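You operate a simulated robot arm through the tools that you are given. There is no shell and no other tool. Be economical: measure what you need, move in short steps, check, and stop when the job is done.

Carry out the task below with a simulated robot arm. There is one attempt and no reset: what you move stays moved.

JOB
Rinse the sample dyer's load in fresh water till the display says RINSED.
Fine: drain the dye bath empty, refill to 20 L or more, shut both valves; the lid stays latched; end stopped, switch left on. The bath is at 30 C.

It is judged by the outcome, as a careful person would: the job done as asked, and still so three seconds after it is handed in. It fails if anything else is knocked over, pushed out of place, dropped, spilled or broken. Lids that push on must go on centred and level and be pressed home; caps that screw on are set level and turned clockwise until they are tight.

ROBOT AND FRAMES
A 7-joint arm with a vacuum gripper on a trunk, on a base that drives. Base frame: it is fixed to the floor where the robot stands at the start and does not move with it; the origin is under the middle of the robot, x ahead of it, y to its left, z up. Readings come in cm, rad, newtons and seconds.
With the tool pointing down near the work surface it reaches from about 10 to 64 cm from the robot's upright axis, wherever it stands. Its first joint turns from -2.007 to 2.007 rad. Places, roughly: blue dyer direction selector [310, -350, 120]; blue dyer dosing valve [200, -310, 80]; blue dyer jog button [320, -350, 130]; blue dyer latch [260, -340, 100]; blue dyer run button [310, -350, 130]; blue dyer speed selector [310, -350, 100]; blue dyer stop button [310, -350, 130]; blue dyer switch [310, -350, 90]; blue dyer switch lock [310, -350, 80]; green dyer direction selector [110, -300, 120]; green dyer dosing valve [-20, -180, 100]; green dyer jog button [120, -300, 130]; green dyer latch [40, -280, 100]; green dyer run button [100, -290, 130]; green dyer speed selector [110, -300, 100]; green dyer stop button [110, -300, 130]. Payload 2.55 kg.
Tool frame: the origin (TCP) lies in the middle of the cups' lips, and z points out of the cups. The gripper has 1 cup of 4.4 cm across, covering 4.4 by 4.4 cm (tool x, y); the bellows give 2 cm. With the vacuum on, a cup seals on a smooth face that it is pressed against (1 to 4 N); it does not hold porous or soft things. The pull reaches 55 N.
Orientation is that of the tool frame in the base frame, as [roll, pitch, yaw] about the fixed x, y, z axes, in that order (R = Rz(yaw) Ry(pitch) Rx(roll)). With the cups facing straight down, the tool's x points along the base's -x, its y along +y and its z along -z.

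CONTROLS
- The arm moves only by the tool send_rows. Its argument "series" is a list of rows, each an object of numbers (a shift or turn left out is 0, a gripper value left out holds the last): "x", "y", "z": the shift along the tool's x, y, z in units of 150 mm (1.0 is 150 mm); "rx", "ry", "rz": the turn, a rotation vector about the tool's x, y, z in units of 60 degrees (1.0 is 60 degrees). In form: [{"x": .., "y": .., "z": .., "rx": .., "ry": .., "rz": ..}, ...]. A call has 1 to 20 rows; each row is the pose to reach, as a shift and turn from the pose commanded when the call began, along the tool's axes at that moment. "vac" is the vacuum: 1 switches it on, 0 off, set as the call begins (left out, the last holds). A call with a number of a shift or a turn outside -1 to 1 is refused whole. Each row takes 0.2 s and may step no farther than 5 cm and 0.15 rad from the row before; otherwise, or with a gripper value out of range, the whole call is refused. Where a pose cannot be reached the arm comes as near as it can. A force on the tool above 90 N (or 10 N above the force at the start of the call, whichever is more), or a blocked arm, ends the call early, and 0.2 s more pass. The pull builds up within a second once a cup has sealed. Time passes only in rows, and 0.2 s behind the last, so rows that repeat a pose give it time. The reply holds the time, the measured pose of the TCP, the force on the tool along the base axes and the pull of the vacuum, in the units named above and with some noise, with the torque about the TCP (base axes, N m) and any sound that the robot's microphone picked up.
- Cameras (640 x 400 px; columns grow to the right, rows downward): "scene" is now at [-1.33, 13.87, 160.22]; the picture's right is [-0.60, -0.80, 0.00], its down [-0.59, 0.44, -0.68] and it looks along [0.54, -0.41, -0.73] (base axes); focal length 257 px, centre (320, 200). "wrist" rides on the gripper at [8.1, 0.6, -17.3] in the tool frame; the picture's right is [-0.08, 1.00, 0.00], its down [-0.89, -0.07, -0.45] and it looks along [-0.44, -0.04, 0.90] (tool axes); focal length 256 px, centre (320, 200). There is no depth. A picture from a camera that has moved, and an enlarged one, comes with that camera's place and axes in the base frame and with its lens. The place of the scene camera against the robot may be out by one fixed shift of up to 2.5 cm in any direction.
- snapshot(camera): a new picture of that camera. The clock stands still meanwhile.
- raise_lower(by): slides the trunk up (or, below 0, down) by that many cm; the arm and the scene camera ride with it, the base frame stays. It gives what a move gives, with no picture.
- base_move(legs): drives the robot by 1 to 6 legs, each [ahead, left, turn to the left] in cm, cm and rad, along the robot's own axes; the way and the turn of a leg run together, so that a leg with both is an arc; at most 150 cm and 3.142 rad a leg. The arm and the cameras ride along, it lands a little off, and it stops where it bumps. It gives what a move gives.
- aim_head(pan, tilt): turns the head with the scene camera to pan (to the left, within 2.705 rad either way) and tilt (down, from -0.506 to 1.204), counted from straight ahead of the robot. It gives what a move gives.
- enlarge(camera, box): a new picture of the part [left, top, right, bottom] of that camera's present view, enlarged. The clock stands still meanwhile.
- close_job(): hands the job in; it is judged then, once.

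Work in short steps. Places have to be worked out from the pictures, the camera data and where the tool is seen: move nearer, look again, correct. Check each grasp and each placing, and mend what went wrong. You have 120 turns and 90 pictures in all, those below and enlarged ones among them. Switch the vacuum off and draw the arm clear of the work before you hand the job in, unless the task says otherwise; then end with one line.

The tools are called after "Emit:" as name(argument=value, ...) on one line, values as JSON. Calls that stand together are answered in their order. send_rows: Moves the arm, as the interface text tells. Its arguments: {"type":"object","properties":{"series":{"type":"array"},"vac":{"type":"number"}},"required":["series"]} The other tools are called the same way: raise_lower (by) slides the trunk up or down; base_move (legs) drives the base; aim_head (pan, tilt) turns the head that bears the scene camera; snapshot (camera) takes a picture; enlarge (camera, box) takes an enlarged picture of a part of a camera's view; close_job () hands the job in.

At the start:

```text
time_s: 0.0
tool_pos: [40.97, -23.45, 100.11]
tool_rot: [3.141, 0.0, 3.141]
force: [0.0, 1.0, -0.6]
torque: [-0.01, 0.0, 0.03]
pull: 0.1
trunk travel left (down, up): [-69.7, 29.3]
robot x, y, heading: [-0.05, 0.45, -0.007]
head pan, tilt: [-0.642, 0.824]
```

scene: 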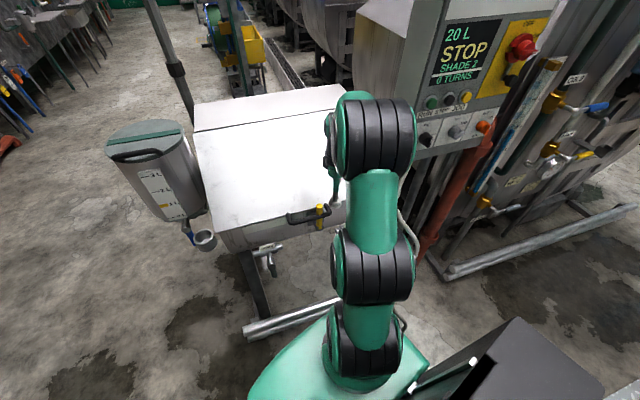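
wrist: 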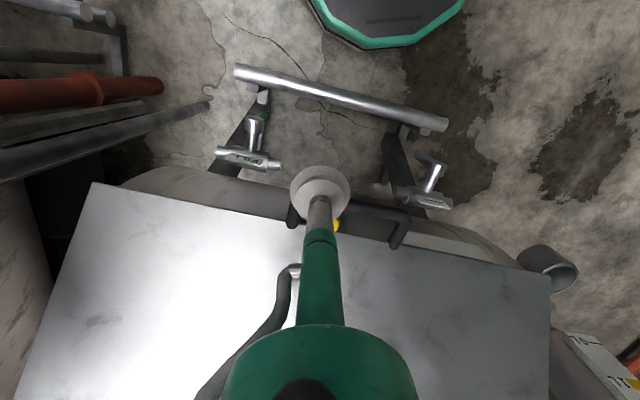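

The machine in front shows "20 L STOP SHADE 2 0 TURNS". I look closer at the panel and at the valves.

Emit:
enlarge(camera="scene", box=[380, 0, 640, 162])

Emit:
enlarge(camera="wrist", box=[180, 40, 480, 228])

```text
2.46 times, centred on (510, 81) of scene
camera zoom: at [-1.33, 13.87, 160.22], right [-0.6, -0.8, 0.0], down [-0.59, 0.44, -0.68], along [0.54, -0.41, -0.73], focal length 632 px, centre (-148, 493)
```

zoom: 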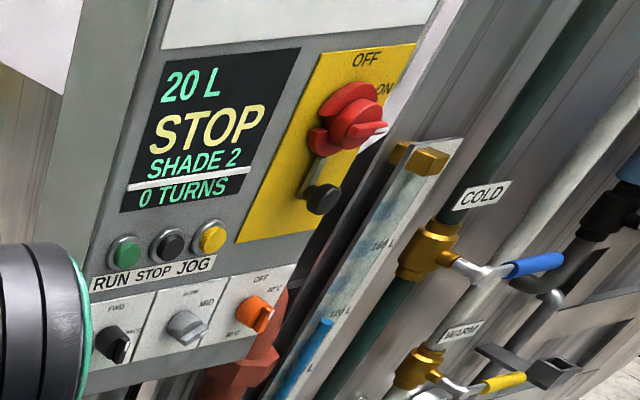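

```text
2.13 times, centred on (330, 134) of wrist
camera zoom: at [32.96, -22.97, 117.18], right [0.08, 1.0, 0.0], down [0.89, -0.07, 0.45], along [0.44, -0.04, -0.9], focal length 545 px, centre (299, 340)
```

zoom: 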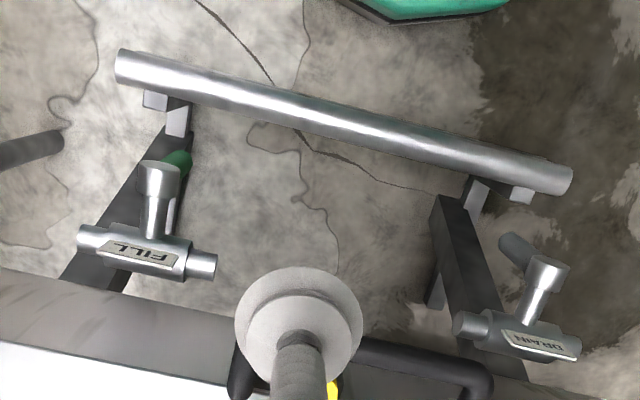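

I aim the head at the panel and at the pipework beside it.

Emit:
aim_head(pan=-1.05, tilt=0.55)

Emit:
snapshot(camera="scene")

Emit:
aim_head(pan=-0.5, tilt=0.3)

Emit:
snapshot(camera="scene")

```text
time_s: 0.9
tool_pos: [41.18, -23.52, 99.85]
tool_rot: [3.142, -0.001, 3.141]
force: [0.1, 1.2, -0.2]
torque: [0.0, -0.03, 0.0]
pull: 0.0
trunk travel left (down, up): [-69.7, 29.3]
robot x, y, heading: [0.19, 0.26, -0.0]
head pan, tilt: [-1.051, 0.55]
```

```text
85 pictures are left
camera scene: at [-3.21, 10.85, 162.56], right [-0.87, -0.5, 0.0], down [-0.26, 0.45, -0.85], along [0.42, -0.74, -0.52], focal length 257 px, centre (320, 200)
```

scene: 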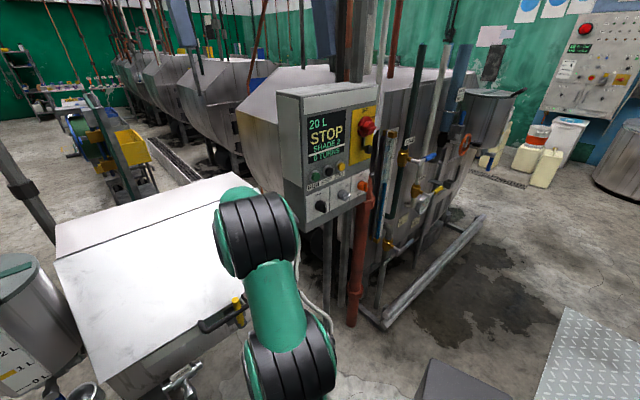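

```text
time_s: 1.8
tool_pos: [41.07, -23.47, 99.89]
tool_rot: [-3.14, 0.0, 3.141]
force: [-0.5, 0.1, 0.4]
torque: [0.02, 0.01, 0.01]
pull: 0.1
trunk travel left (down, up): [-69.7, 29.3]
robot x, y, heading: [0.1, 0.02, -0.002]
head pan, tilt: [-0.499, 0.3]
```

```text
84 pictures are left
camera scene: at [0.51, 14.16, 164.86], right [-0.48, -0.88, 0.0], down [-0.26, 0.14, -0.96], along [0.84, -0.46, -0.3], focal length 257 px, centre (320, 200)
```

scene: 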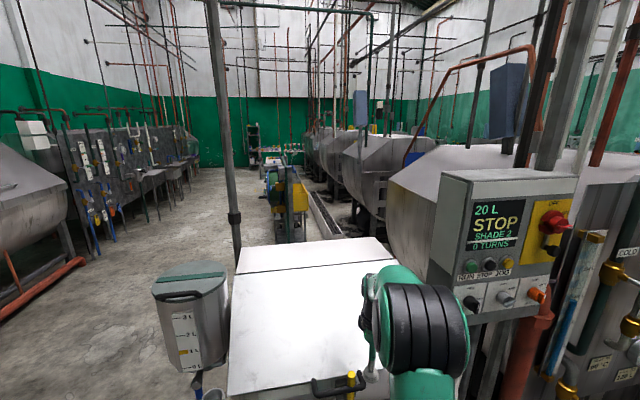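

I zoom in on the panel for its legends.

Emit:
enlarge(camera="scene", box=[440, 170, 600, 330])

Emit:
aim_head(pan=-0.6, tilt=1.0)

Emit:
snapshot(camera="scene")

```text
2.50 times, centred on (520, 250) of scene
camera zoom: at [0.51, 14.16, 164.86], right [-0.48, -0.88, 0.0], down [-0.26, 0.14, -0.96], along [0.84, -0.46, -0.3], focal length 642 px, centre (-180, 75)
```

zoom: 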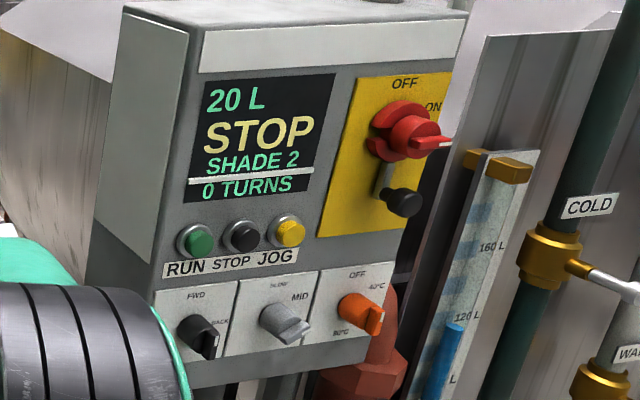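

```text
time_s: 2.9
tool_pos: [41.15, -23.56, 100.02]
tool_rot: [3.141, 0.001, 3.141]
force: [0.3, -0.2, 0.1]
torque: [0.0, 0.02, 0.07]
pull: 0.2
trunk travel left (down, up): [-69.7, 29.3]
robot x, y, heading: [0.05, 0.14, -0.003]
head pan, tilt: [-0.6, 1.0]
```

```text
82 pictures are left
camera scene: at [-1.93, 14.7, 158.92], right [-0.56, -0.83, 0.0], down [-0.69, 0.48, -0.54], along [0.45, -0.31, -0.84], focal length 257 px, centre (320, 200)
```

scene: 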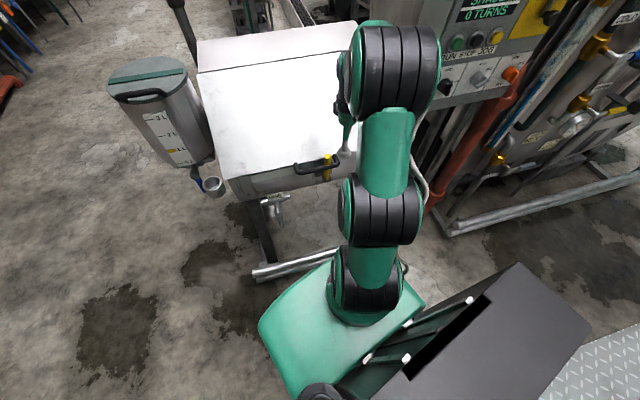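

The panel reads FWD/BACK, SLOW–MID–FAST, and heat OFF/40/80. Next I draw the arm back and tilt the tool forward so the wrist camera can see the FILL and DRAIN levers.

Emit:
send_rows(series=[{"x": 0.25, "ry": -0.12}, {"x": 0.5, "ry": -0.25}, {"x": 0.7, "ry": -0.38}, {"x": 0.9, "ry": -0.5}, {"x": 1.0, "ry": -0.62}, {"x": 1.0, "ry": -0.75}])

Emit:
raise_lower(by=-15)

Emit:
snapshot(camera="wrist")

```text
time_s: 4.3
tool_pos: [26.15, -23.41, 99.86]
tool_rot: [-3.141, 0.788, 3.14]
force: [-0.5, -0.1, -0.1]
torque: [-0.02, -0.01, -0.02]
pull: 0.2
trunk travel left (down, up): [-69.7, 29.3]
robot x, y, heading: [-0.29, 0.16, 0.003]
head pan, tilt: [-0.6, 1.0]
```

```text
time_s: 6.1
tool_pos: [26.05, -23.56, 84.83]
tool_rot: [-3.141, 0.786, 3.141]
force: [0.5, -0.2, -0.5]
torque: [0.03, 0.02, -0.01]
pull: 0.1
trunk travel left (down, up): [-54.7, 44.3]
robot x, y, heading: [-0.06, 0.24, 0.004]
head pan, tilt: [-0.6, 1.0]
```

```text
81 pictures are left
camera wrist: at [8.11, -22.94, 91.34], right [0.06, 1.0, 0.06], down [0.32, -0.07, 0.95], along [0.95, -0.04, -0.32], focal length 256 px, centre (320, 200)
```

wrist: 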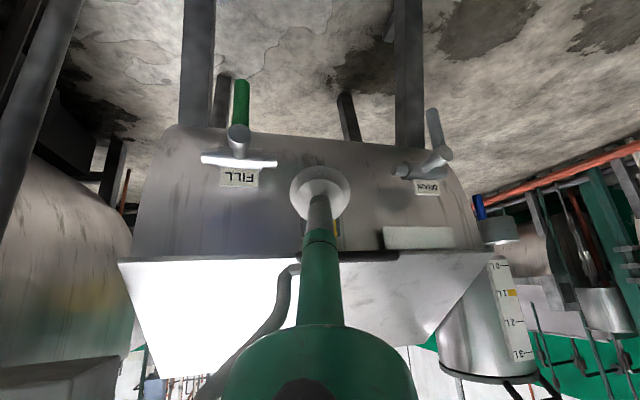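

Both levers hang down, across their pipes, so they look shut. I zoom in on each one.

Emit:
enlarge(camera="wrist", box=[180, 70, 300, 200])

Emit:
enlarge(camera="wrist", box=[370, 90, 490, 220])

```text
3.08 times, centred on (240, 135) of wrist
camera zoom: at [8.11, -22.94, 91.34], right [0.06, 1.0, 0.06], down [0.32, -0.07, 0.95], along [0.95, -0.04, -0.32], focal length 788 px, centre (566, 400)
```

zoom: 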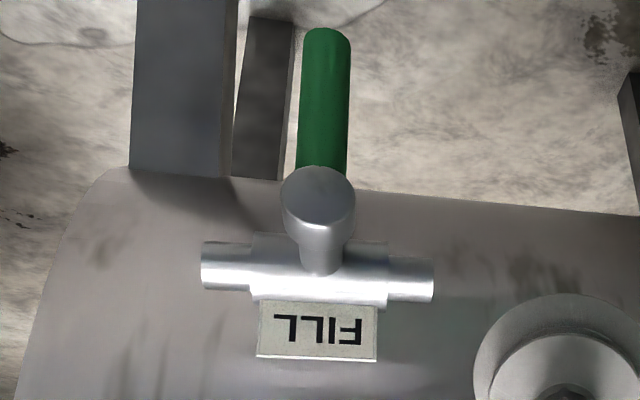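

```text
3.08 times, centred on (430, 155) of wrist
camera zoom: at [8.11, -22.94, 91.34], right [0.06, 1.0, 0.06], down [0.32, -0.07, 0.95], along [0.95, -0.04, -0.32], focal length 788 px, centre (-18, 338)
```

zoom: 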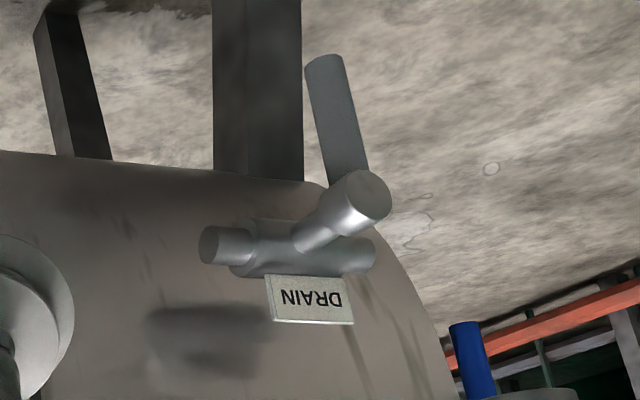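

By triangulation the FILL stem tip is near (39.6, -35.4, 70) and the DRAIN stem tip near (50.7, -1.8, 70). Each lever hangs about 10 cm, and the dyer is yawed about -0.32 rad. I turn the tool to face it, 30° below level, and come down on the DRAIN side.

Emit:
send_rows(series=[{"y": 0.25, "rx": 0.061, "ry": -0.0625, "rz": 0.047}, {"y": 0.5, "rx": 0.122, "ry": -0.125, "rz": 0.094}, {"y": 0.75, "rx": 0.182, "ry": -0.1875, "rz": 0.14}, {"y": 1.0, "rx": 0.243, "ry": -0.25, "rz": 0.187}])

Emit:
raise_lower(by=-20)

Emit:
snapshot(camera="wrist")

```text
time_s: 7.1
tool_pos: [27.32, -19.13, 80.6]
tool_rot: [-3.138, 0.985, 2.852]
force: [-0.2, -0.2, 0.7]
torque: [0.0, 0.01, 0.03]
pull: 0.1
out of reach, approached as far as the arm can: row 2, 3, 4
trunk travel left (down, up): [-54.7, 44.3]
robot x, y, heading: [-0.23, -0.34, 0.001]
head pan, tilt: [-0.6, 1.0]
```

```text
time_s: 9.2
tool_pos: [27.45, -19.14, 60.74]
tool_rot: [-3.141, 0.985, 2.854]
force: [0.7, -0.2, -0.2]
torque: [0.0, -0.01, -0.05]
pull: 0.1
trunk travel left (down, up): [-34.7, 64.3]
robot x, y, heading: [-0.14, -0.12, -0.0]
head pan, tilt: [-0.6, 1.0]
```

```text
78 pictures are left
camera wrist: at [9.51, -13.25, 63.47], right [0.33, 0.94, 0.06], down [0.1, -0.1, 0.99], along [0.94, -0.32, -0.12], focal length 256 px, centre (320, 200)
```

wrist: 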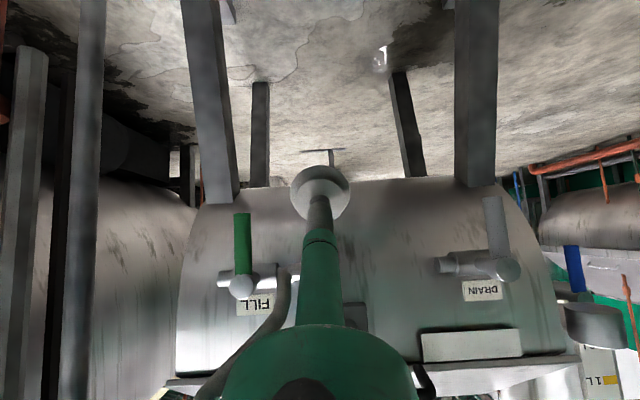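

The new view confirms both stem positions. I move the tool to the left of the DRAIN lever, still in front of it.

Emit:
send_rows(series=[{"x": -0.073, "y": 0.245, "z": 0.075}, {"x": -0.146, "y": 0.49, "z": 0.15}, {"x": -0.22, "y": 0.735, "z": 0.226}, {"x": -0.29, "y": 0.98, "z": 0.302}])

```text
time_s: 9.9
tool_pos: [35.24, -18.14, 61.83]
tool_rot: [-3.073, 0.989, 2.93]
force: [0.5, -1.8, 0.5]
torque: [0.05, 0.1, 0.37]
pull: 0.2
out of reach, approached as far as the arm can: row 1, 2, 3
trunk travel left (down, up): [-34.7, 64.3]
robot x, y, heading: [0.13, -0.17, 0.001]
head pan, tilt: [-0.6, 1.0]
stopped in row 3: the force on the tool passed its limit at 120 N (the readings are from after the stop); the commanded pose is now the measured one
```

The move stopped on a force and reach limit, so I check what touched.

Emit:
snapshot(camera="scene")

Emit:
snapshot(camera="wrist")

```text
77 pictures are left
camera scene: at [-1.97, 14.69, 123.91], right [-0.56, -0.83, 0.0], down [-0.69, 0.48, -0.54], along [0.45, -0.31, -0.84], focal length 257 px, centre (320, 200)
```

scene: 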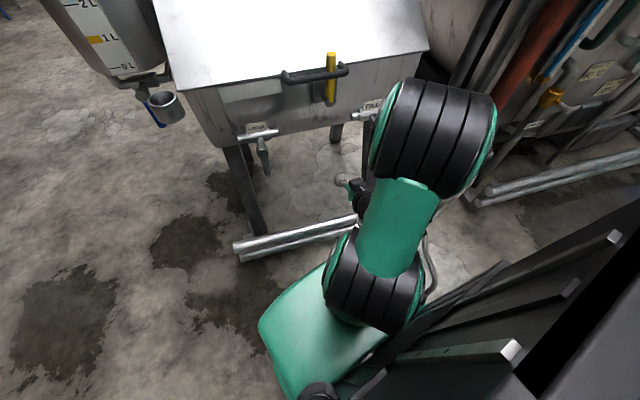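

```text
76 pictures are left
camera wrist: at [17.26, -12.63, 64.32], right [0.31, 0.95, 0.03], down [0.1, -0.06, 0.99], along [0.95, -0.3, -0.12], focal length 256 px, centre (320, 200)
```

wrist: 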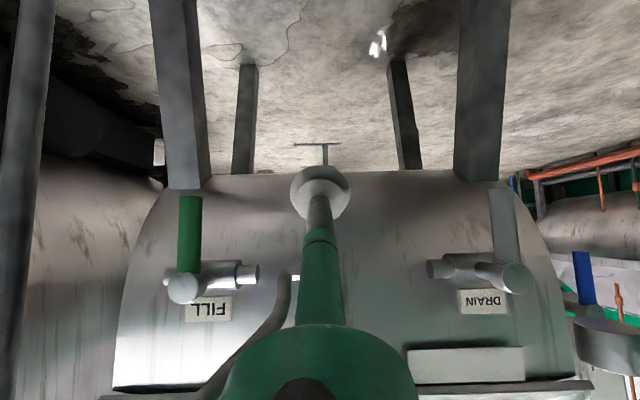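

The valves are untouched; the arm is folded too tightly near the body. I want to back off and square up to the dyer, so I first look at what stands to the right and behind.

Emit:
aim_head(pan=-1.9, tilt=0.8)

Emit:
snapshot(camera="scene")

Emit:
aim_head(pan=2.7, tilt=0.8)

Emit:
snapshot(camera="scene")

```text
time_s: 11.4
tool_pos: [35.2, -18.32, 61.71]
tool_rot: [-3.07, 0.989, 2.932]
force: [-0.2, -7.4, 0.9]
torque: [0.19, 0.12, 1.53]
pull: 0.1
trunk travel left (down, up): [-34.7, 64.3]
robot x, y, heading: [-0.27, 0.02, -0.004]
head pan, tilt: [-1.901, 0.799]
```

```text
75 pictures are left
camera scene: at [-10.3, 11.0, 125.42], right [-0.95, 0.32, 0.0], down [0.23, 0.68, -0.7], along [-0.23, -0.66, -0.72], focal length 257 px, centre (320, 200)
```

scene: 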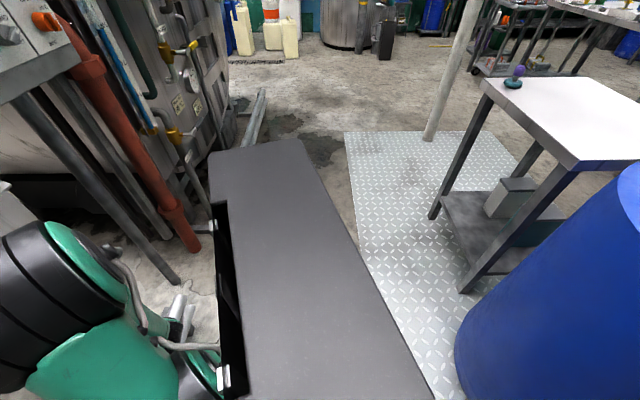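

```text
time_s: 15.1
tool_pos: [35.26, -18.24, 61.71]
tool_rot: [-3.072, 0.988, 2.93]
force: [-0.2, -12.7, 0.0]
torque: [0.22, -0.02, 2.55]
pull: 0.1
trunk travel left (down, up): [-34.7, 64.3]
robot x, y, heading: [0.33, 0.53, -0.002]
head pan, tilt: [2.7, 0.799]
```

```text
74 pictures are left
camera scene: at [-14.98, 22.09, 125.42], right [0.43, 0.9, 0.0], down [0.65, -0.31, -0.7], along [-0.63, 0.3, -0.72], focal length 257 px, centre (320, 200)
```

scene: 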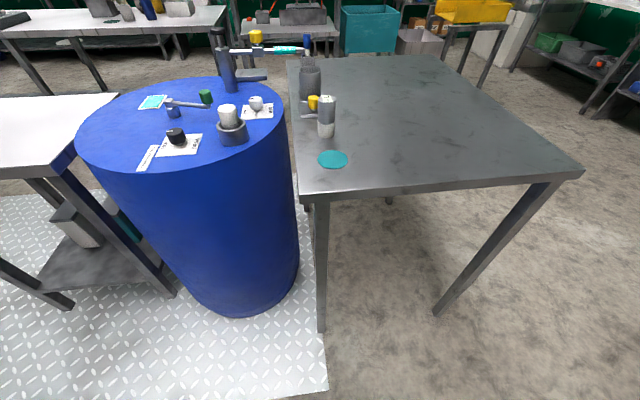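

The dark slab is the robot's own telescopic mast, and there is room for a short move back. I back up 15 cm and then turn to square up with the dyer.

Emit:
base_move(legs=[[-15, 0, 0], [0, 0, -0.318]])

Emit:
aim_head(pan=-0.2, tilt=0.8)

Emit:
snapshot(camera="scene")

```text
time_s: 17.4
tool_pos: [12.84, -28.48, 61.75]
tool_rot: [-3.071, 0.99, 2.608]
force: [-4.6, -12.9, 0.3]
torque: [0.22, -0.1, 2.73]
pull: 0.0
trunk travel left (down, up): [-34.7, 64.3]
robot x, y, heading: [-14.92, 0.41, -0.324]
head pan, tilt: [2.7, 0.799]
```

```text
time_s: 20.0
tool_pos: [12.78, -28.47, 61.75]
tool_rot: [-3.069, 0.988, 2.609]
force: [-1.2, -5.4, 0.0]
torque: [0.09, -0.02, 0.85]
pull: 0.0
trunk travel left (down, up): [-34.7, 64.3]
robot x, y, heading: [-14.75, 0.09, -0.321]
head pan, tilt: [-0.201, 0.799]
```

```text
73 pictures are left
camera scene: at [-9.69, 15.62, 125.42], right [-0.5, -0.87, 0.0], down [-0.62, 0.36, -0.7], along [0.6, -0.35, -0.72], focal length 257 px, centre (320, 200)
```

scene: 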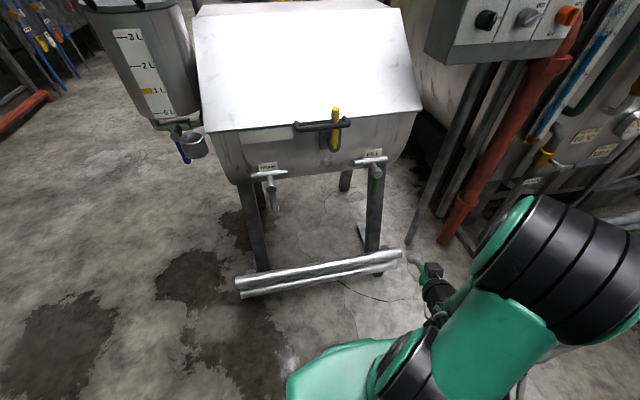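

The force rides along with the arm, so it comes from its own tight fold. I extend the tool forward into the space between the valves and square its heading.

Emit:
send_rows(series=[{"x": -0.095, "y": 0.147, "z": 0.144, "rx": -0.034, "rz": -0.022}, {"x": -0.19, "y": 0.293, "z": 0.288, "rx": -0.067, "rz": -0.044}, {"x": -0.285, "y": 0.44, "z": 0.432, "rx": -0.1, "rz": -0.066}, {"x": -0.38, "y": 0.587, "z": 0.576, "rx": -0.134, "rz": -0.088}, {"x": -0.473, "y": 0.733, "z": 0.72, "rx": -0.168, "rz": -0.11}])

```text
time_s: 21.2
tool_pos: [29.81, -26.37, 61.22]
tool_rot: [-3.075, 0.982, 2.817]
force: [0.0, -0.6, -0.6]
torque: [-0.02, 0.02, 0.05]
pull: 0.2
out of reach, approached as far as the arm can: row 1, 2
trunk travel left (down, up): [-34.7, 64.3]
robot x, y, heading: [-14.85, 0.11, -0.327]
head pan, tilt: [-0.201, 0.799]
```

The force is gone and the arm moves freely. I continue sideways to the left of the DRAIN lever.

Emit:
send_rows(series=[{"x": -0.039, "y": 0.267, "z": 0.034, "rx": -0.02}, {"x": -0.078, "y": 0.533, "z": 0.068, "rx": -0.04}, {"x": -0.117, "y": 0.8, "z": 0.103, "rx": -0.063}])

Emit:
send_rows(series=[{"x": -0.039, "y": 0.267, "z": 0.034}, {"x": -0.078, "y": 0.533, "z": 0.068}, {"x": -0.117, "y": 0.8, "z": 0.103}])

Emit:
send_rows(series=[{"x": -0.039, "y": 0.267, "z": 0.034}, {"x": -0.078, "y": 0.533, "z": 0.068}, {"x": -0.117, "y": 0.8, "z": 0.103}])

Emit:
snapshot(camera="wrist")

```text
time_s: 22.0
tool_pos: [34.25, -20.35, 60.99]
tool_rot: [3.141, 0.98, 2.833]
force: [-1.1, -0.8, 0.4]
torque: [-0.03, 0.0, -0.01]
pull: 0.1
out of reach, approached as far as the arm can: row 1, 2, 3
trunk travel left (down, up): [-34.7, 64.3]
robot x, y, heading: [-14.71, -0.07, -0.322]
head pan, tilt: [-0.201, 0.799]
```

```text
time_s: 22.8
tool_pos: [33.81, -20.9, 61.13]
tool_rot: [-3.142, 0.979, 2.821]
force: [0.4, -0.5, 0.2]
torque: [-0.03, 0.03, 0.0]
pull: 0.0
out of reach, approached as far as the arm can: row 1, 2, 3
trunk travel left (down, up): [-34.7, 64.3]
robot x, y, heading: [-14.82, 0.07, -0.327]
head pan, tilt: [-0.201, 0.799]
```

```text
time_s: 23.6
tool_pos: [33.95, -21.05, 61.12]
tool_rot: [3.14, 0.982, 2.822]
force: [-0.4, 0.2, -0.4]
torque: [0.01, 0.0, 0.02]
pull: 0.0
out of reach, approached as far as the arm can: row 1, 2, 3
trunk travel left (down, up): [-34.7, 64.3]
robot x, y, heading: [-15.15, 0.15, -0.321]
head pan, tilt: [-0.201, 0.799]
```

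```text
72 pictures are left
camera wrist: at [16.14, -14.52, 63.96], right [0.35, 0.93, 0.07], down [0.1, -0.11, 0.99], along [0.93, -0.34, -0.13], focal length 256 px, centre (320, 200)
```

wrist: 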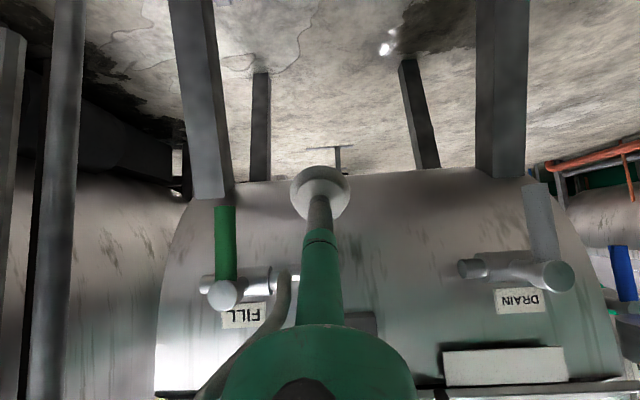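

This tool heading can't go further left with the arm, so I strafe the base 30 cm left. That carries the tool past the DRAIN lever, still about 10 cm in front of it.

Emit:
base_move(legs=[[0, 30, 0]])

Emit:
snapshot(camera="wrist")

Emit:
snapshot(camera="scene")

```text
time_s: 25.6
tool_pos: [43.08, 6.68, 61.1]
tool_rot: [-3.139, 0.982, 2.818]
force: [-0.2, 0.0, -0.5]
torque: [-0.05, 0.02, -0.01]
pull: 0.1
trunk travel left (down, up): [-34.7, 64.3]
robot x, y, heading: [-5.44, 28.12, -0.326]
head pan, tilt: [-0.201, 0.799]
```

```text
71 pictures are left
camera wrist: at [25.4, 13.08, 63.96], right [0.36, 0.93, 0.07], down [0.1, -0.11, 0.99], along [0.93, -0.35, -0.13], focal length 256 px, centre (320, 200)
```

wrist: 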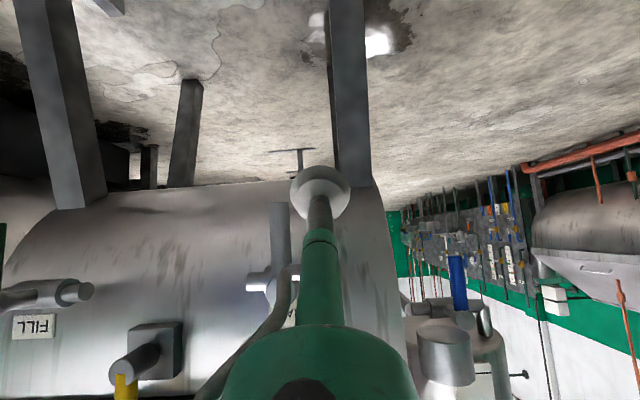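

```text
70 pictures are left
camera scene: at [-0.29, 43.33, 125.42], right [-0.5, -0.86, 0.0], down [-0.62, 0.36, -0.7], along [0.6, -0.35, -0.72], focal length 257 px, centre (320, 200)
```

scene: 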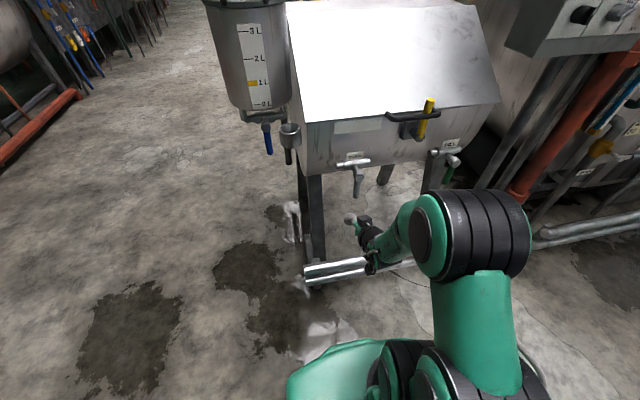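

The DRAIN lever sits just right of the cup, about 5.6 cm to the side. I push forward so the cup stands left of the lever, just past its plane.

Emit:
send_rows(series=[{"x": -0.14, "z": 0.155}, {"x": -0.29, "z": 0.31}, {"x": -0.43, "z": 0.465}, {"x": -0.573, "z": 0.62}])

Emit:
snapshot(camera="wrist")

```text
time_s: 26.6
tool_pos: [55.12, 2.64, 63.01]
tool_rot: [3.141, 0.98, 2.818]
force: [0.1, -0.5, 0.4]
torque: [0.02, -0.04, -0.02]
pull: 0.1
trunk travel left (down, up): [-34.7, 64.3]
robot x, y, heading: [-5.8, 27.4, -0.322]
head pan, tilt: [-0.201, 0.799]
```

```text
69 pictures are left
camera wrist: at [37.43, 9.05, 65.96], right [0.36, 0.93, 0.07], down [0.1, -0.11, 0.99], along [0.93, -0.35, -0.13], focal length 256 px, centre (320, 200)
```

wrist: 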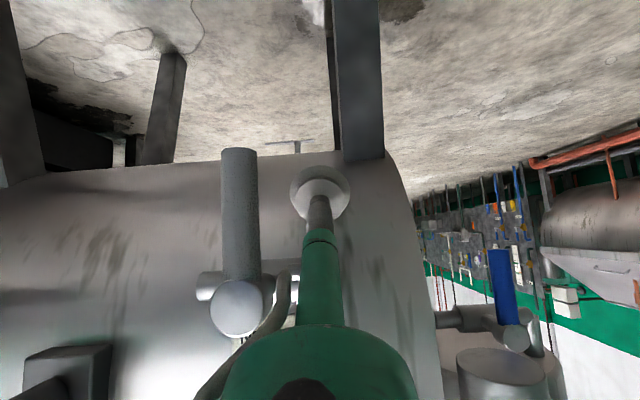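

The cup is left of the lever and level with it. I push gently to the right, about 4 cm, and watch the force.

Emit:
send_rows(series=[{"y": -0.07}, {"y": -0.14}, {"y": -0.2}, {"y": -0.267}])

Emit:
snapshot(camera="wrist")

```text
time_s: 27.6
tool_pos: [53.66, -1.08, 63.02]
tool_rot: [-3.142, 0.981, 2.817]
force: [1.1, 3.2, 0.9]
torque: [-0.02, 0.04, -0.04]
pull: 0.2
trunk travel left (down, up): [-34.7, 64.3]
robot x, y, heading: [-5.53, 27.62, -0.322]
head pan, tilt: [-0.201, 0.799]
```

```text
68 pictures are left
camera wrist: at [36.01, 5.32, 65.86], right [0.36, 0.93, 0.07], down [0.1, -0.11, 0.99], along [0.93, -0.35, -0.13], focal length 256 px, centre (320, 200)
```

wrist: 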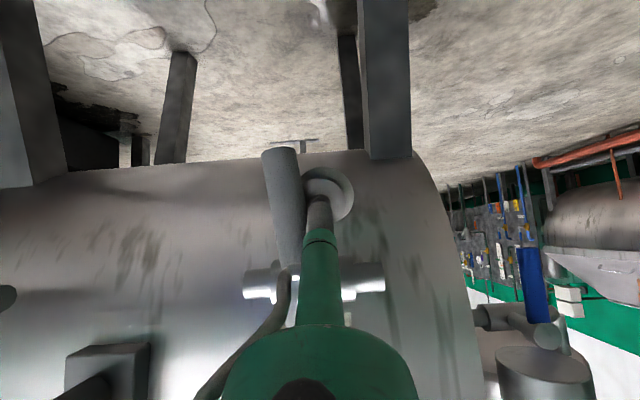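

The lever gives way at about 3 N. I follow its arc on round to the level position.

Emit:
send_rows(series=[{"y": -0.107, "x": 0.028, "z": 0.018}, {"y": -0.22, "x": 0.033, "z": 0.022}, {"y": -0.333, "x": 0.011, "z": 0.007}, {"y": -0.427, "x": -0.05, "z": -0.033}, {"y": -0.5, "x": -0.127, "z": -0.085}, {"y": -0.5, "x": -0.166, "z": -0.111}])

Emit:
snapshot(camera="wrist")

Emit:
snapshot(camera="scene")

```text
time_s: 29.0
tool_pos: [51.39, -8.39, 66.17]
tool_rot: [-3.141, 0.983, 2.817]
force: [-0.1, 0.3, 0.2]
torque: [0.02, 0.0, 0.02]
pull: 0.0
trunk travel left (down, up): [-34.7, 64.3]
robot x, y, heading: [-5.72, 27.4, -0.329]
head pan, tilt: [-0.201, 0.799]
```

```text
67 pictures are left
camera wrist: at [33.66, -1.82, 68.93], right [0.36, 0.93, 0.07], down [0.1, -0.11, 0.99], along [0.93, -0.35, -0.13], focal length 256 px, centre (320, 200)
```

wrist: 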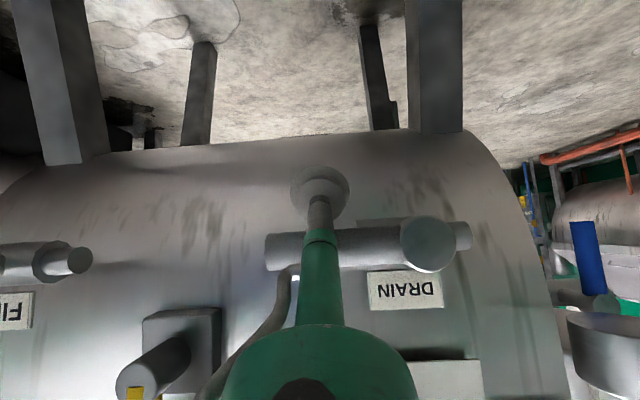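

```text
66 pictures are left
camera scene: at [-0.29, 43.31, 125.43], right [-0.5, -0.86, 0.0], down [-0.62, 0.36, -0.7], along [0.6, -0.35, -0.72], focal length 257 px, centre (320, 200)
```

scene: 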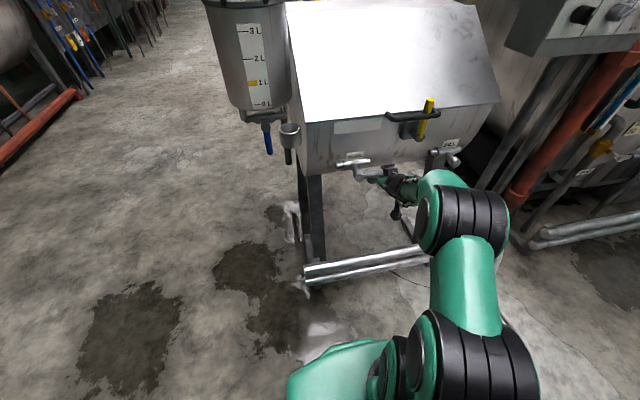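

The DRAIN lever now lies along its pipe, so it is open. I back the tool away and look at the display.

Emit:
send_rows(series=[{"x": 0.05, "z": 0.0}, {"x": 0.15, "z": -0.12}, {"x": 0.3, "z": -0.3}, {"x": 0.42, "z": -0.5}, {"x": 0.42, "z": -0.5}])

Emit:
aim_head(pan=-0.55, tilt=0.2)

Emit:
snapshot(camera="scene")

```text
time_s: 30.2
tool_pos: [42.11, -5.07, 65.18]
tool_rot: [3.141, 0.982, 2.82]
force: [-0.8, 0.0, 0.6]
torque: [-0.01, 0.02, 0.02]
pull: 0.2
trunk travel left (down, up): [-34.7, 64.3]
robot x, y, heading: [-5.69, 27.37, -0.327]
head pan, tilt: [-0.201, 0.799]
```

```text
time_s: 31.2
tool_pos: [42.03, -5.08, 65.16]
tool_rot: [-3.141, 0.981, 2.819]
force: [1.1, 0.1, 0.3]
torque: [-0.01, -0.01, 0.01]
pull: 0.0
trunk travel left (down, up): [-34.7, 64.3]
robot x, y, heading: [-5.61, 27.74, -0.33]
head pan, tilt: [-0.55, 0.201]
```

```text
65 pictures are left
camera scene: at [-1.3, 40.22, 130.78], right [-0.77, -0.64, 0.0], down [-0.13, 0.15, -0.98], along [0.63, -0.75, -0.2], focal length 257 px, centre (320, 200)
```

scene: 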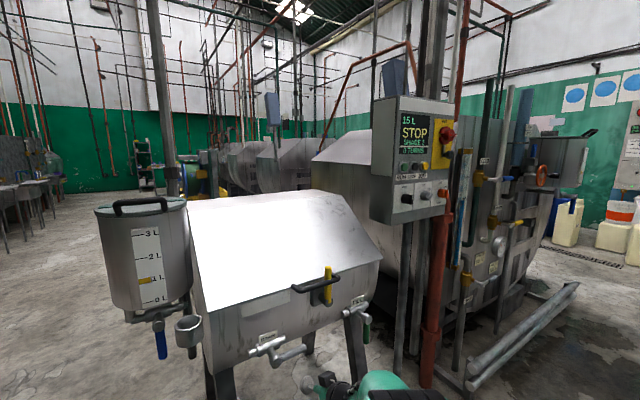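

The display shows 15 L and falling, so this panel belongs to the dyer. I wait for it to drain.

Emit:
send_rows(series=[{"x": 0}, {"x": 0}, {"x": 0}, {"x": 0}, {"x": 0}, {"x": 0}, {"x": 0}, {"x": 0}, {"x": 0}, {"x": 0}, {"x": 0}, {"x": 0}, {"x": 0}, {"x": 0}, {"x": 0}, {"x": 0}, {"x": 0}, {"x": 0}, {"x": 0}, {"x": 0}])

Emit:
enlarge(camera="scene", box=[360, 90, 480, 230])

```text
time_s: 35.4
tool_pos: [42.12, -5.13, 65.07]
tool_rot: [3.14, 0.981, 2.818]
force: [-1.0, -0.2, -0.7]
torque: [-0.01, 0.0, -0.03]
pull: 0.1
trunk travel left (down, up): [-34.7, 64.3]
robot x, y, heading: [-5.5, 27.81, -0.329]
head pan, tilt: [-0.55, 0.201]
```

```text
2.86 times, centred on (420, 160) of scene
camera zoom: at [-1.31, 40.22, 130.79], right [-0.77, -0.64, 0.0], down [-0.13, 0.15, -0.98], along [0.63, -0.75, -0.2], focal length 734 px, centre (34, 314)
```

zoom: 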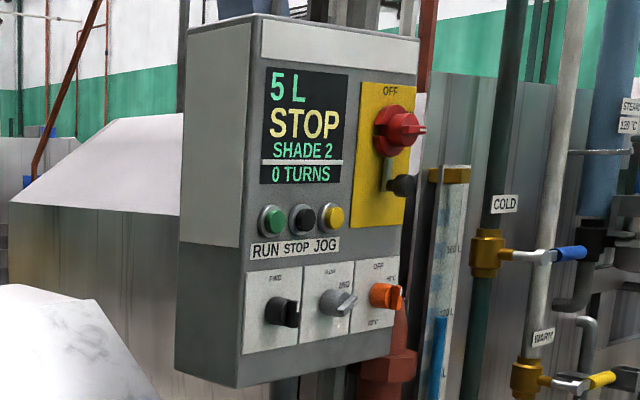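

The display shows 5 L. I wait another 4 s.

Emit:
send_rows(series=[{"x": 0}, {"x": 0}, {"x": 0}, {"x": 0}, {"x": 0}, {"x": 0}, {"x": 0}, {"x": 0}, {"x": 0}, {"x": 0}, {"x": 0}, {"x": 0}, {"x": 0}, {"x": 0}, {"x": 0}, {"x": 0}, {"x": 0}, {"x": 0}, {"x": 0}, {"x": 0}])

Emit:
enlarge(camera="scene", box=[360, 90, 480, 230])

Emit:
snapshot(camera="wrist")

```text
time_s: 39.6
tool_pos: [42.06, -5.2, 65.29]
tool_rot: [3.14, 0.979, 2.82]
force: [-0.3, 0.0, 0.0]
torque: [-0.01, 0.01, 0.0]
pull: 0.1
trunk travel left (down, up): [-34.7, 64.3]
robot x, y, heading: [-5.56, 28.08, -0.327]
head pan, tilt: [-0.55, 0.201]
```

```text
2.86 times, centred on (420, 160) of scene
camera zoom: at [-1.31, 40.22, 130.79], right [-0.77, -0.64, 0.0], down [-0.13, 0.15, -0.98], along [0.63, -0.75, -0.2], focal length 734 px, centre (34, 314)
```

zoom: 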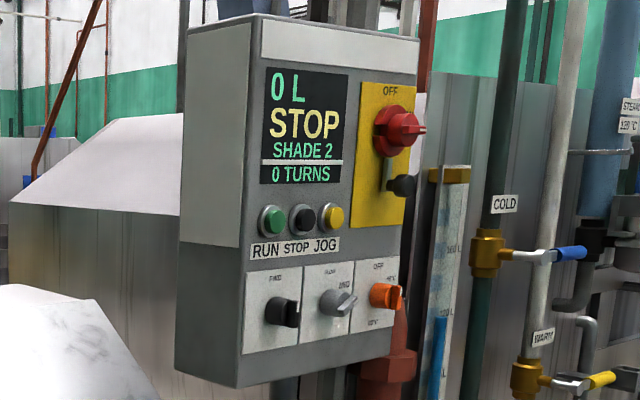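

```text
62 pictures are left
camera wrist: at [24.35, 1.39, 68.04], right [0.36, 0.93, 0.07], down [0.1, -0.11, 0.99], along [0.93, -0.35, -0.13], focal length 256 px, centre (320, 200)
```

wrist: 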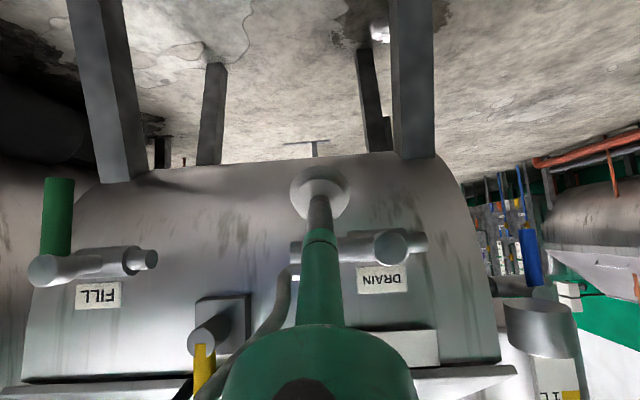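

It reads 0 L. I bring the tool above the lever, then forward, ready to push it back down and shut.

Emit:
send_rows(series=[{"x": -0.17, "z": -0.113}, {"x": -0.34, "z": -0.227}, {"x": -0.51, "z": -0.34}, {"x": -0.627, "z": -0.165}, {"x": -0.744, "z": 0.01}, {"x": -0.861, "z": 0.186}])

Emit:
snapshot(camera="wrist")

```text
time_s: 41.0
tool_pos: [51.05, -8.31, 74.32]
tool_rot: [3.141, 0.981, 2.818]
force: [0.6, 0.0, -0.1]
torque: [-0.01, -0.02, -0.04]
pull: 0.0
trunk travel left (down, up): [-34.7, 64.3]
robot x, y, heading: [-5.82, 27.98, -0.328]
head pan, tilt: [-0.55, 0.201]
```

```text
61 pictures are left
camera wrist: at [33.39, -1.76, 77.15], right [0.36, 0.93, 0.07], down [0.1, -0.11, 0.99], along [0.93, -0.35, -0.13], focal length 256 px, centre (320, 200)
```

wrist: 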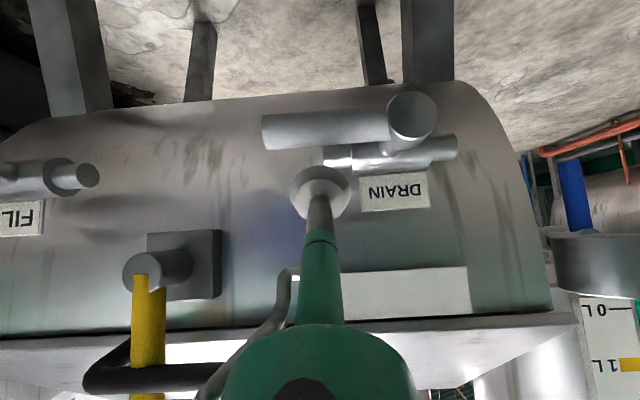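

The cup is above the lever. I follow the reverse arc, down and then left, to shut the DRAIN.

Emit:
send_rows(series=[{"y": 0, "x": 0.11, "z": 0.074}, {"y": -0.047, "x": 0.205, "z": 0.137}, {"y": -0.06, "x": 0.305, "z": 0.203}, {"y": -0.04, "x": 0.4, "z": 0.267}, {"y": 0.007, "x": 0.493, "z": 0.33}, {"y": 0.08, "x": 0.57, "z": 0.381}, {"y": 0.173, "x": 0.63, "z": 0.422}, {"y": 0.213, "x": 0.63, "z": 0.422}])

Emit:
snapshot(camera="wrist")

```text
time_s: 42.8
tool_pos: [52.1, -5.17, 62.72]
tool_rot: [-3.141, 0.978, 2.821]
force: [0.4, 0.4, -0.5]
torque: [0.0, -0.05, 0.0]
pull: 0.1
trunk travel left (down, up): [-34.7, 64.3]
robot x, y, heading: [-5.21, 27.83, -0.33]
head pan, tilt: [-0.55, 0.201]
```

```text
60 pictures are left
camera wrist: at [34.44, 1.39, 65.59], right [0.36, 0.93, 0.06], down [0.1, -0.11, 0.99], along [0.93, -0.35, -0.13], focal length 256 px, centre (320, 200)
```

wrist: 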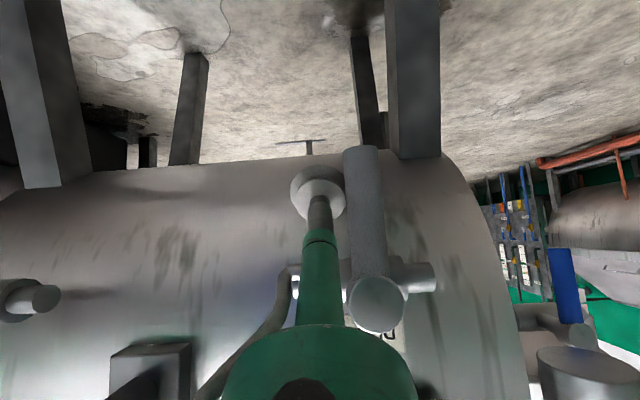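

The lever is nearly upright again. I push slightly further to be sure it reaches its stop.

Emit:
send_rows(series=[{"y": 0.03}, {"y": 0.06}, {"y": 0.06}])

Emit:
snapshot(camera="wrist")

```text
time_s: 43.6
tool_pos: [52.55, -4.4, 62.65]
tool_rot: [3.141, 0.982, 2.818]
force: [0.1, -1.0, -0.3]
torque: [0.02, -0.01, 0.05]
pull: 0.0
trunk travel left (down, up): [-34.7, 64.3]
robot x, y, heading: [-5.47, 28.02, -0.327]
head pan, tilt: [-0.55, 0.201]
```

```text
59 pictures are left
camera wrist: at [34.81, 2.07, 65.55], right [0.36, 0.93, 0.07], down [0.1, -0.11, 0.99], along [0.93, -0.35, -0.13], focal length 256 px, centre (320, 200)
```

wrist: 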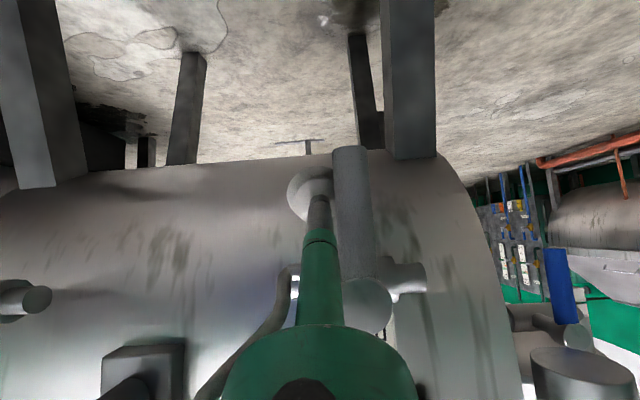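

By the vanishing-point geometry the lever stands vertical, so the DRAIN is shut. I back the tool out and strafe right to the FILL valve.

Emit:
send_rows(series=[{"y": -0.13}, {"y": -0.13, "x": 0.16, "z": -0.24}, {"y": -0.13, "x": 0.32, "z": -0.48}, {"y": -0.13, "x": 0.46, "z": -0.69}])

Emit:
base_move(legs=[[0, -26, 0]])

Emit:
snapshot(camera="wrist")

```text
time_s: 44.6
tool_pos: [40.16, -2.55, 63.07]
tool_rot: [-3.134, 0.984, 2.824]
force: [-3.9, 3.6, -5.4]
torque: [-0.49, -0.81, -0.31]
pull: 0.1
out of reach, approached as far as the arm can: row 2, 3
trunk travel left (down, up): [-34.7, 64.3]
robot x, y, heading: [-5.75, 28.08, -0.325]
head pan, tilt: [-0.55, 0.201]
```

```text
time_s: 46.5
tool_pos: [31.45, -27.3, 63.13]
tool_rot: [-3.141, 0.981, 2.815]
force: [0.6, 0.2, -0.1]
torque: [-0.03, -0.02, -0.02]
pull: 0.0
trunk travel left (down, up): [-34.7, 64.3]
robot x, y, heading: [-13.95, 2.81, -0.33]
head pan, tilt: [-0.55, 0.201]
```

```text
58 pictures are left
camera wrist: at [13.76, -20.76, 65.91], right [0.36, 0.93, 0.07], down [0.1, -0.11, 0.99], along [0.93, -0.35, -0.13], focal length 256 px, centre (320, 200)
```

wrist: 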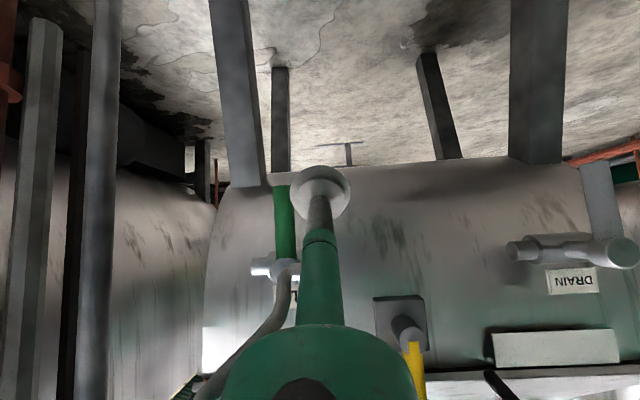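

The FILL lever is about 5 cm to the right of the tool. I go forward to stand beside it.

Emit:
send_rows(series=[{"y": 0.02, "x": -0.12, "z": 0.18}, {"y": 0.02, "x": -0.24, "z": 0.36}, {"y": 0.02, "x": -0.36, "z": 0.54}, {"y": 0.02, "x": -0.48, "z": 0.72}])

Emit:
snapshot(camera="wrist")

```text
time_s: 47.5
tool_pos: [43.89, -31.15, 62.98]
tool_rot: [3.142, 0.98, 2.814]
force: [0.3, 0.3, 0.7]
torque: [0.0, 0.02, -0.02]
pull: 0.2
trunk travel left (down, up): [-34.7, 64.3]
robot x, y, heading: [-13.95, 3.44, -0.328]
head pan, tilt: [-0.55, 0.201]
```

```text
57 pictures are left
camera wrist: at [26.25, -24.7, 65.87], right [0.36, 0.93, 0.07], down [0.1, -0.11, 0.99], along [0.93, -0.35, -0.13], focal length 256 px, centre (320, 200)
```

wrist: 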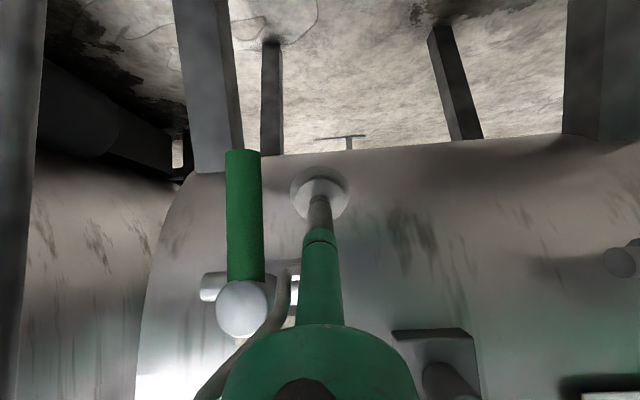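

Same geometry as the DRAIN. I make the same first push and watch the force.

Emit:
send_rows(series=[{"y": -0.07}, {"y": -0.14}, {"y": -0.2}, {"y": -0.26}])

Emit:
snapshot(camera="wrist")

```text
time_s: 48.5
tool_pos: [42.57, -34.89, 63.12]
tool_rot: [-3.14, 0.983, 2.815]
force: [2.1, 3.6, 1.0]
torque: [-0.06, 0.03, -0.04]
pull: 0.0
trunk travel left (down, up): [-34.7, 64.3]
robot x, y, heading: [-13.73, 2.92, -0.334]
head pan, tilt: [-0.55, 0.201]
```

```text
56 pictures are left
camera wrist: at [24.94, -28.36, 65.92], right [0.36, 0.93, 0.07], down [0.1, -0.11, 0.99], along [0.93, -0.35, -0.13], focal length 256 px, centre (320, 200)
```

wrist: 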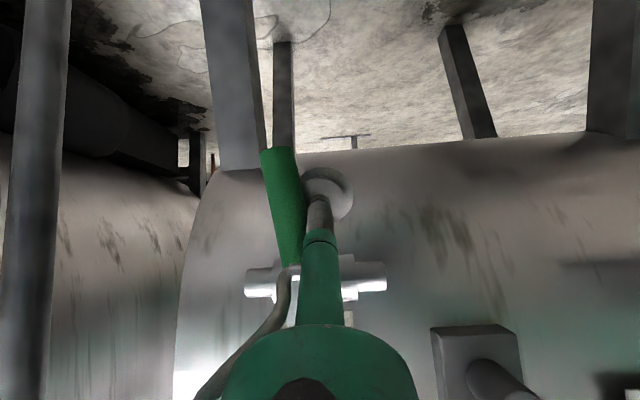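

The FILL lever turns too. I follow the arc to fully open, then back off and check the level.

Emit:
send_rows(series=[{"y": -0.107, "x": 0.028, "z": 0.018}, {"y": -0.22, "x": 0.033, "z": 0.022}, {"y": -0.333, "x": 0.011, "z": 0.007}, {"y": -0.427, "x": -0.05, "z": -0.033}, {"y": -0.5, "x": -0.127, "z": -0.085}, {"y": -0.5, "x": -0.166, "z": -0.111}])

Emit:
send_rows(series=[{"x": 0.05, "z": 0.0}, {"x": 0.15, "z": -0.12}, {"x": 0.3, "z": -0.3}, {"x": 0.42, "z": -0.5}])

Emit:
snapshot(camera="wrist")

Emit:
snapshot(camera="scene")

```text
time_s: 49.9
tool_pos: [40.24, -42.08, 66.11]
tool_rot: [-3.141, 0.981, 2.813]
force: [0.4, -0.2, 1.3]
torque: [0.01, 0.02, 0.0]
pull: 0.1
trunk travel left (down, up): [-34.7, 64.3]
robot x, y, heading: [-13.54, 3.11, -0.327]
head pan, tilt: [-0.55, 0.201]
```

```text
time_s: 50.9
tool_pos: [30.86, -38.73, 65.12]
tool_rot: [3.141, 0.981, 2.815]
force: [0.4, 1.1, 0.3]
torque: [0.01, -0.03, -0.01]
pull: 0.0
trunk travel left (down, up): [-34.7, 64.3]
robot x, y, heading: [-13.98, 2.8, -0.331]
head pan, tilt: [-0.55, 0.201]
```

```text
55 pictures are left
camera wrist: at [13.14, -32.29, 67.95], right [0.36, 0.93, 0.07], down [0.1, -0.11, 0.99], along [0.93, -0.35, -0.13], focal length 256 px, centre (320, 200)
```

wrist: 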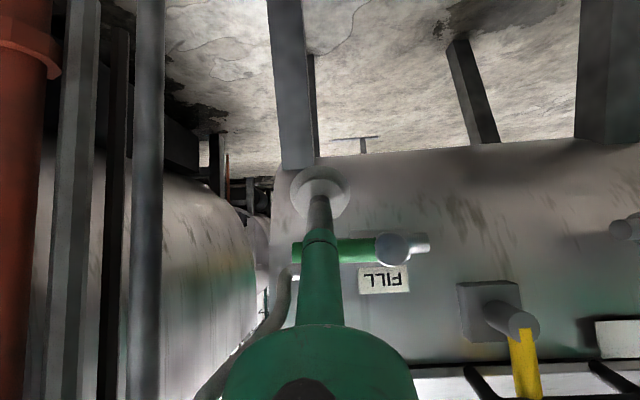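

```text
54 pictures are left
camera scene: at [-9.67, 15.52, 130.79], right [-0.77, -0.64, 0.0], down [-0.13, 0.15, -0.98], along [0.62, -0.76, -0.2], focal length 257 px, centre (320, 200)
```

scene: 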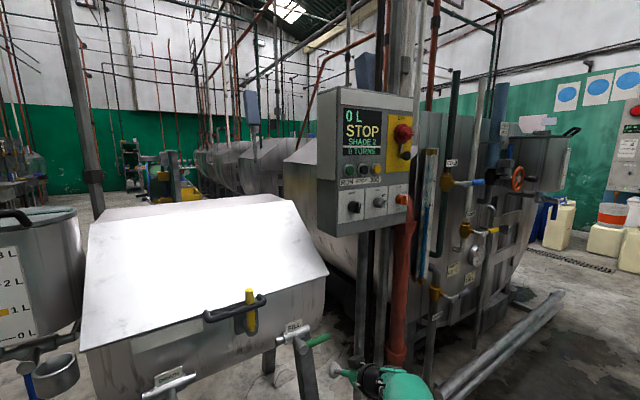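

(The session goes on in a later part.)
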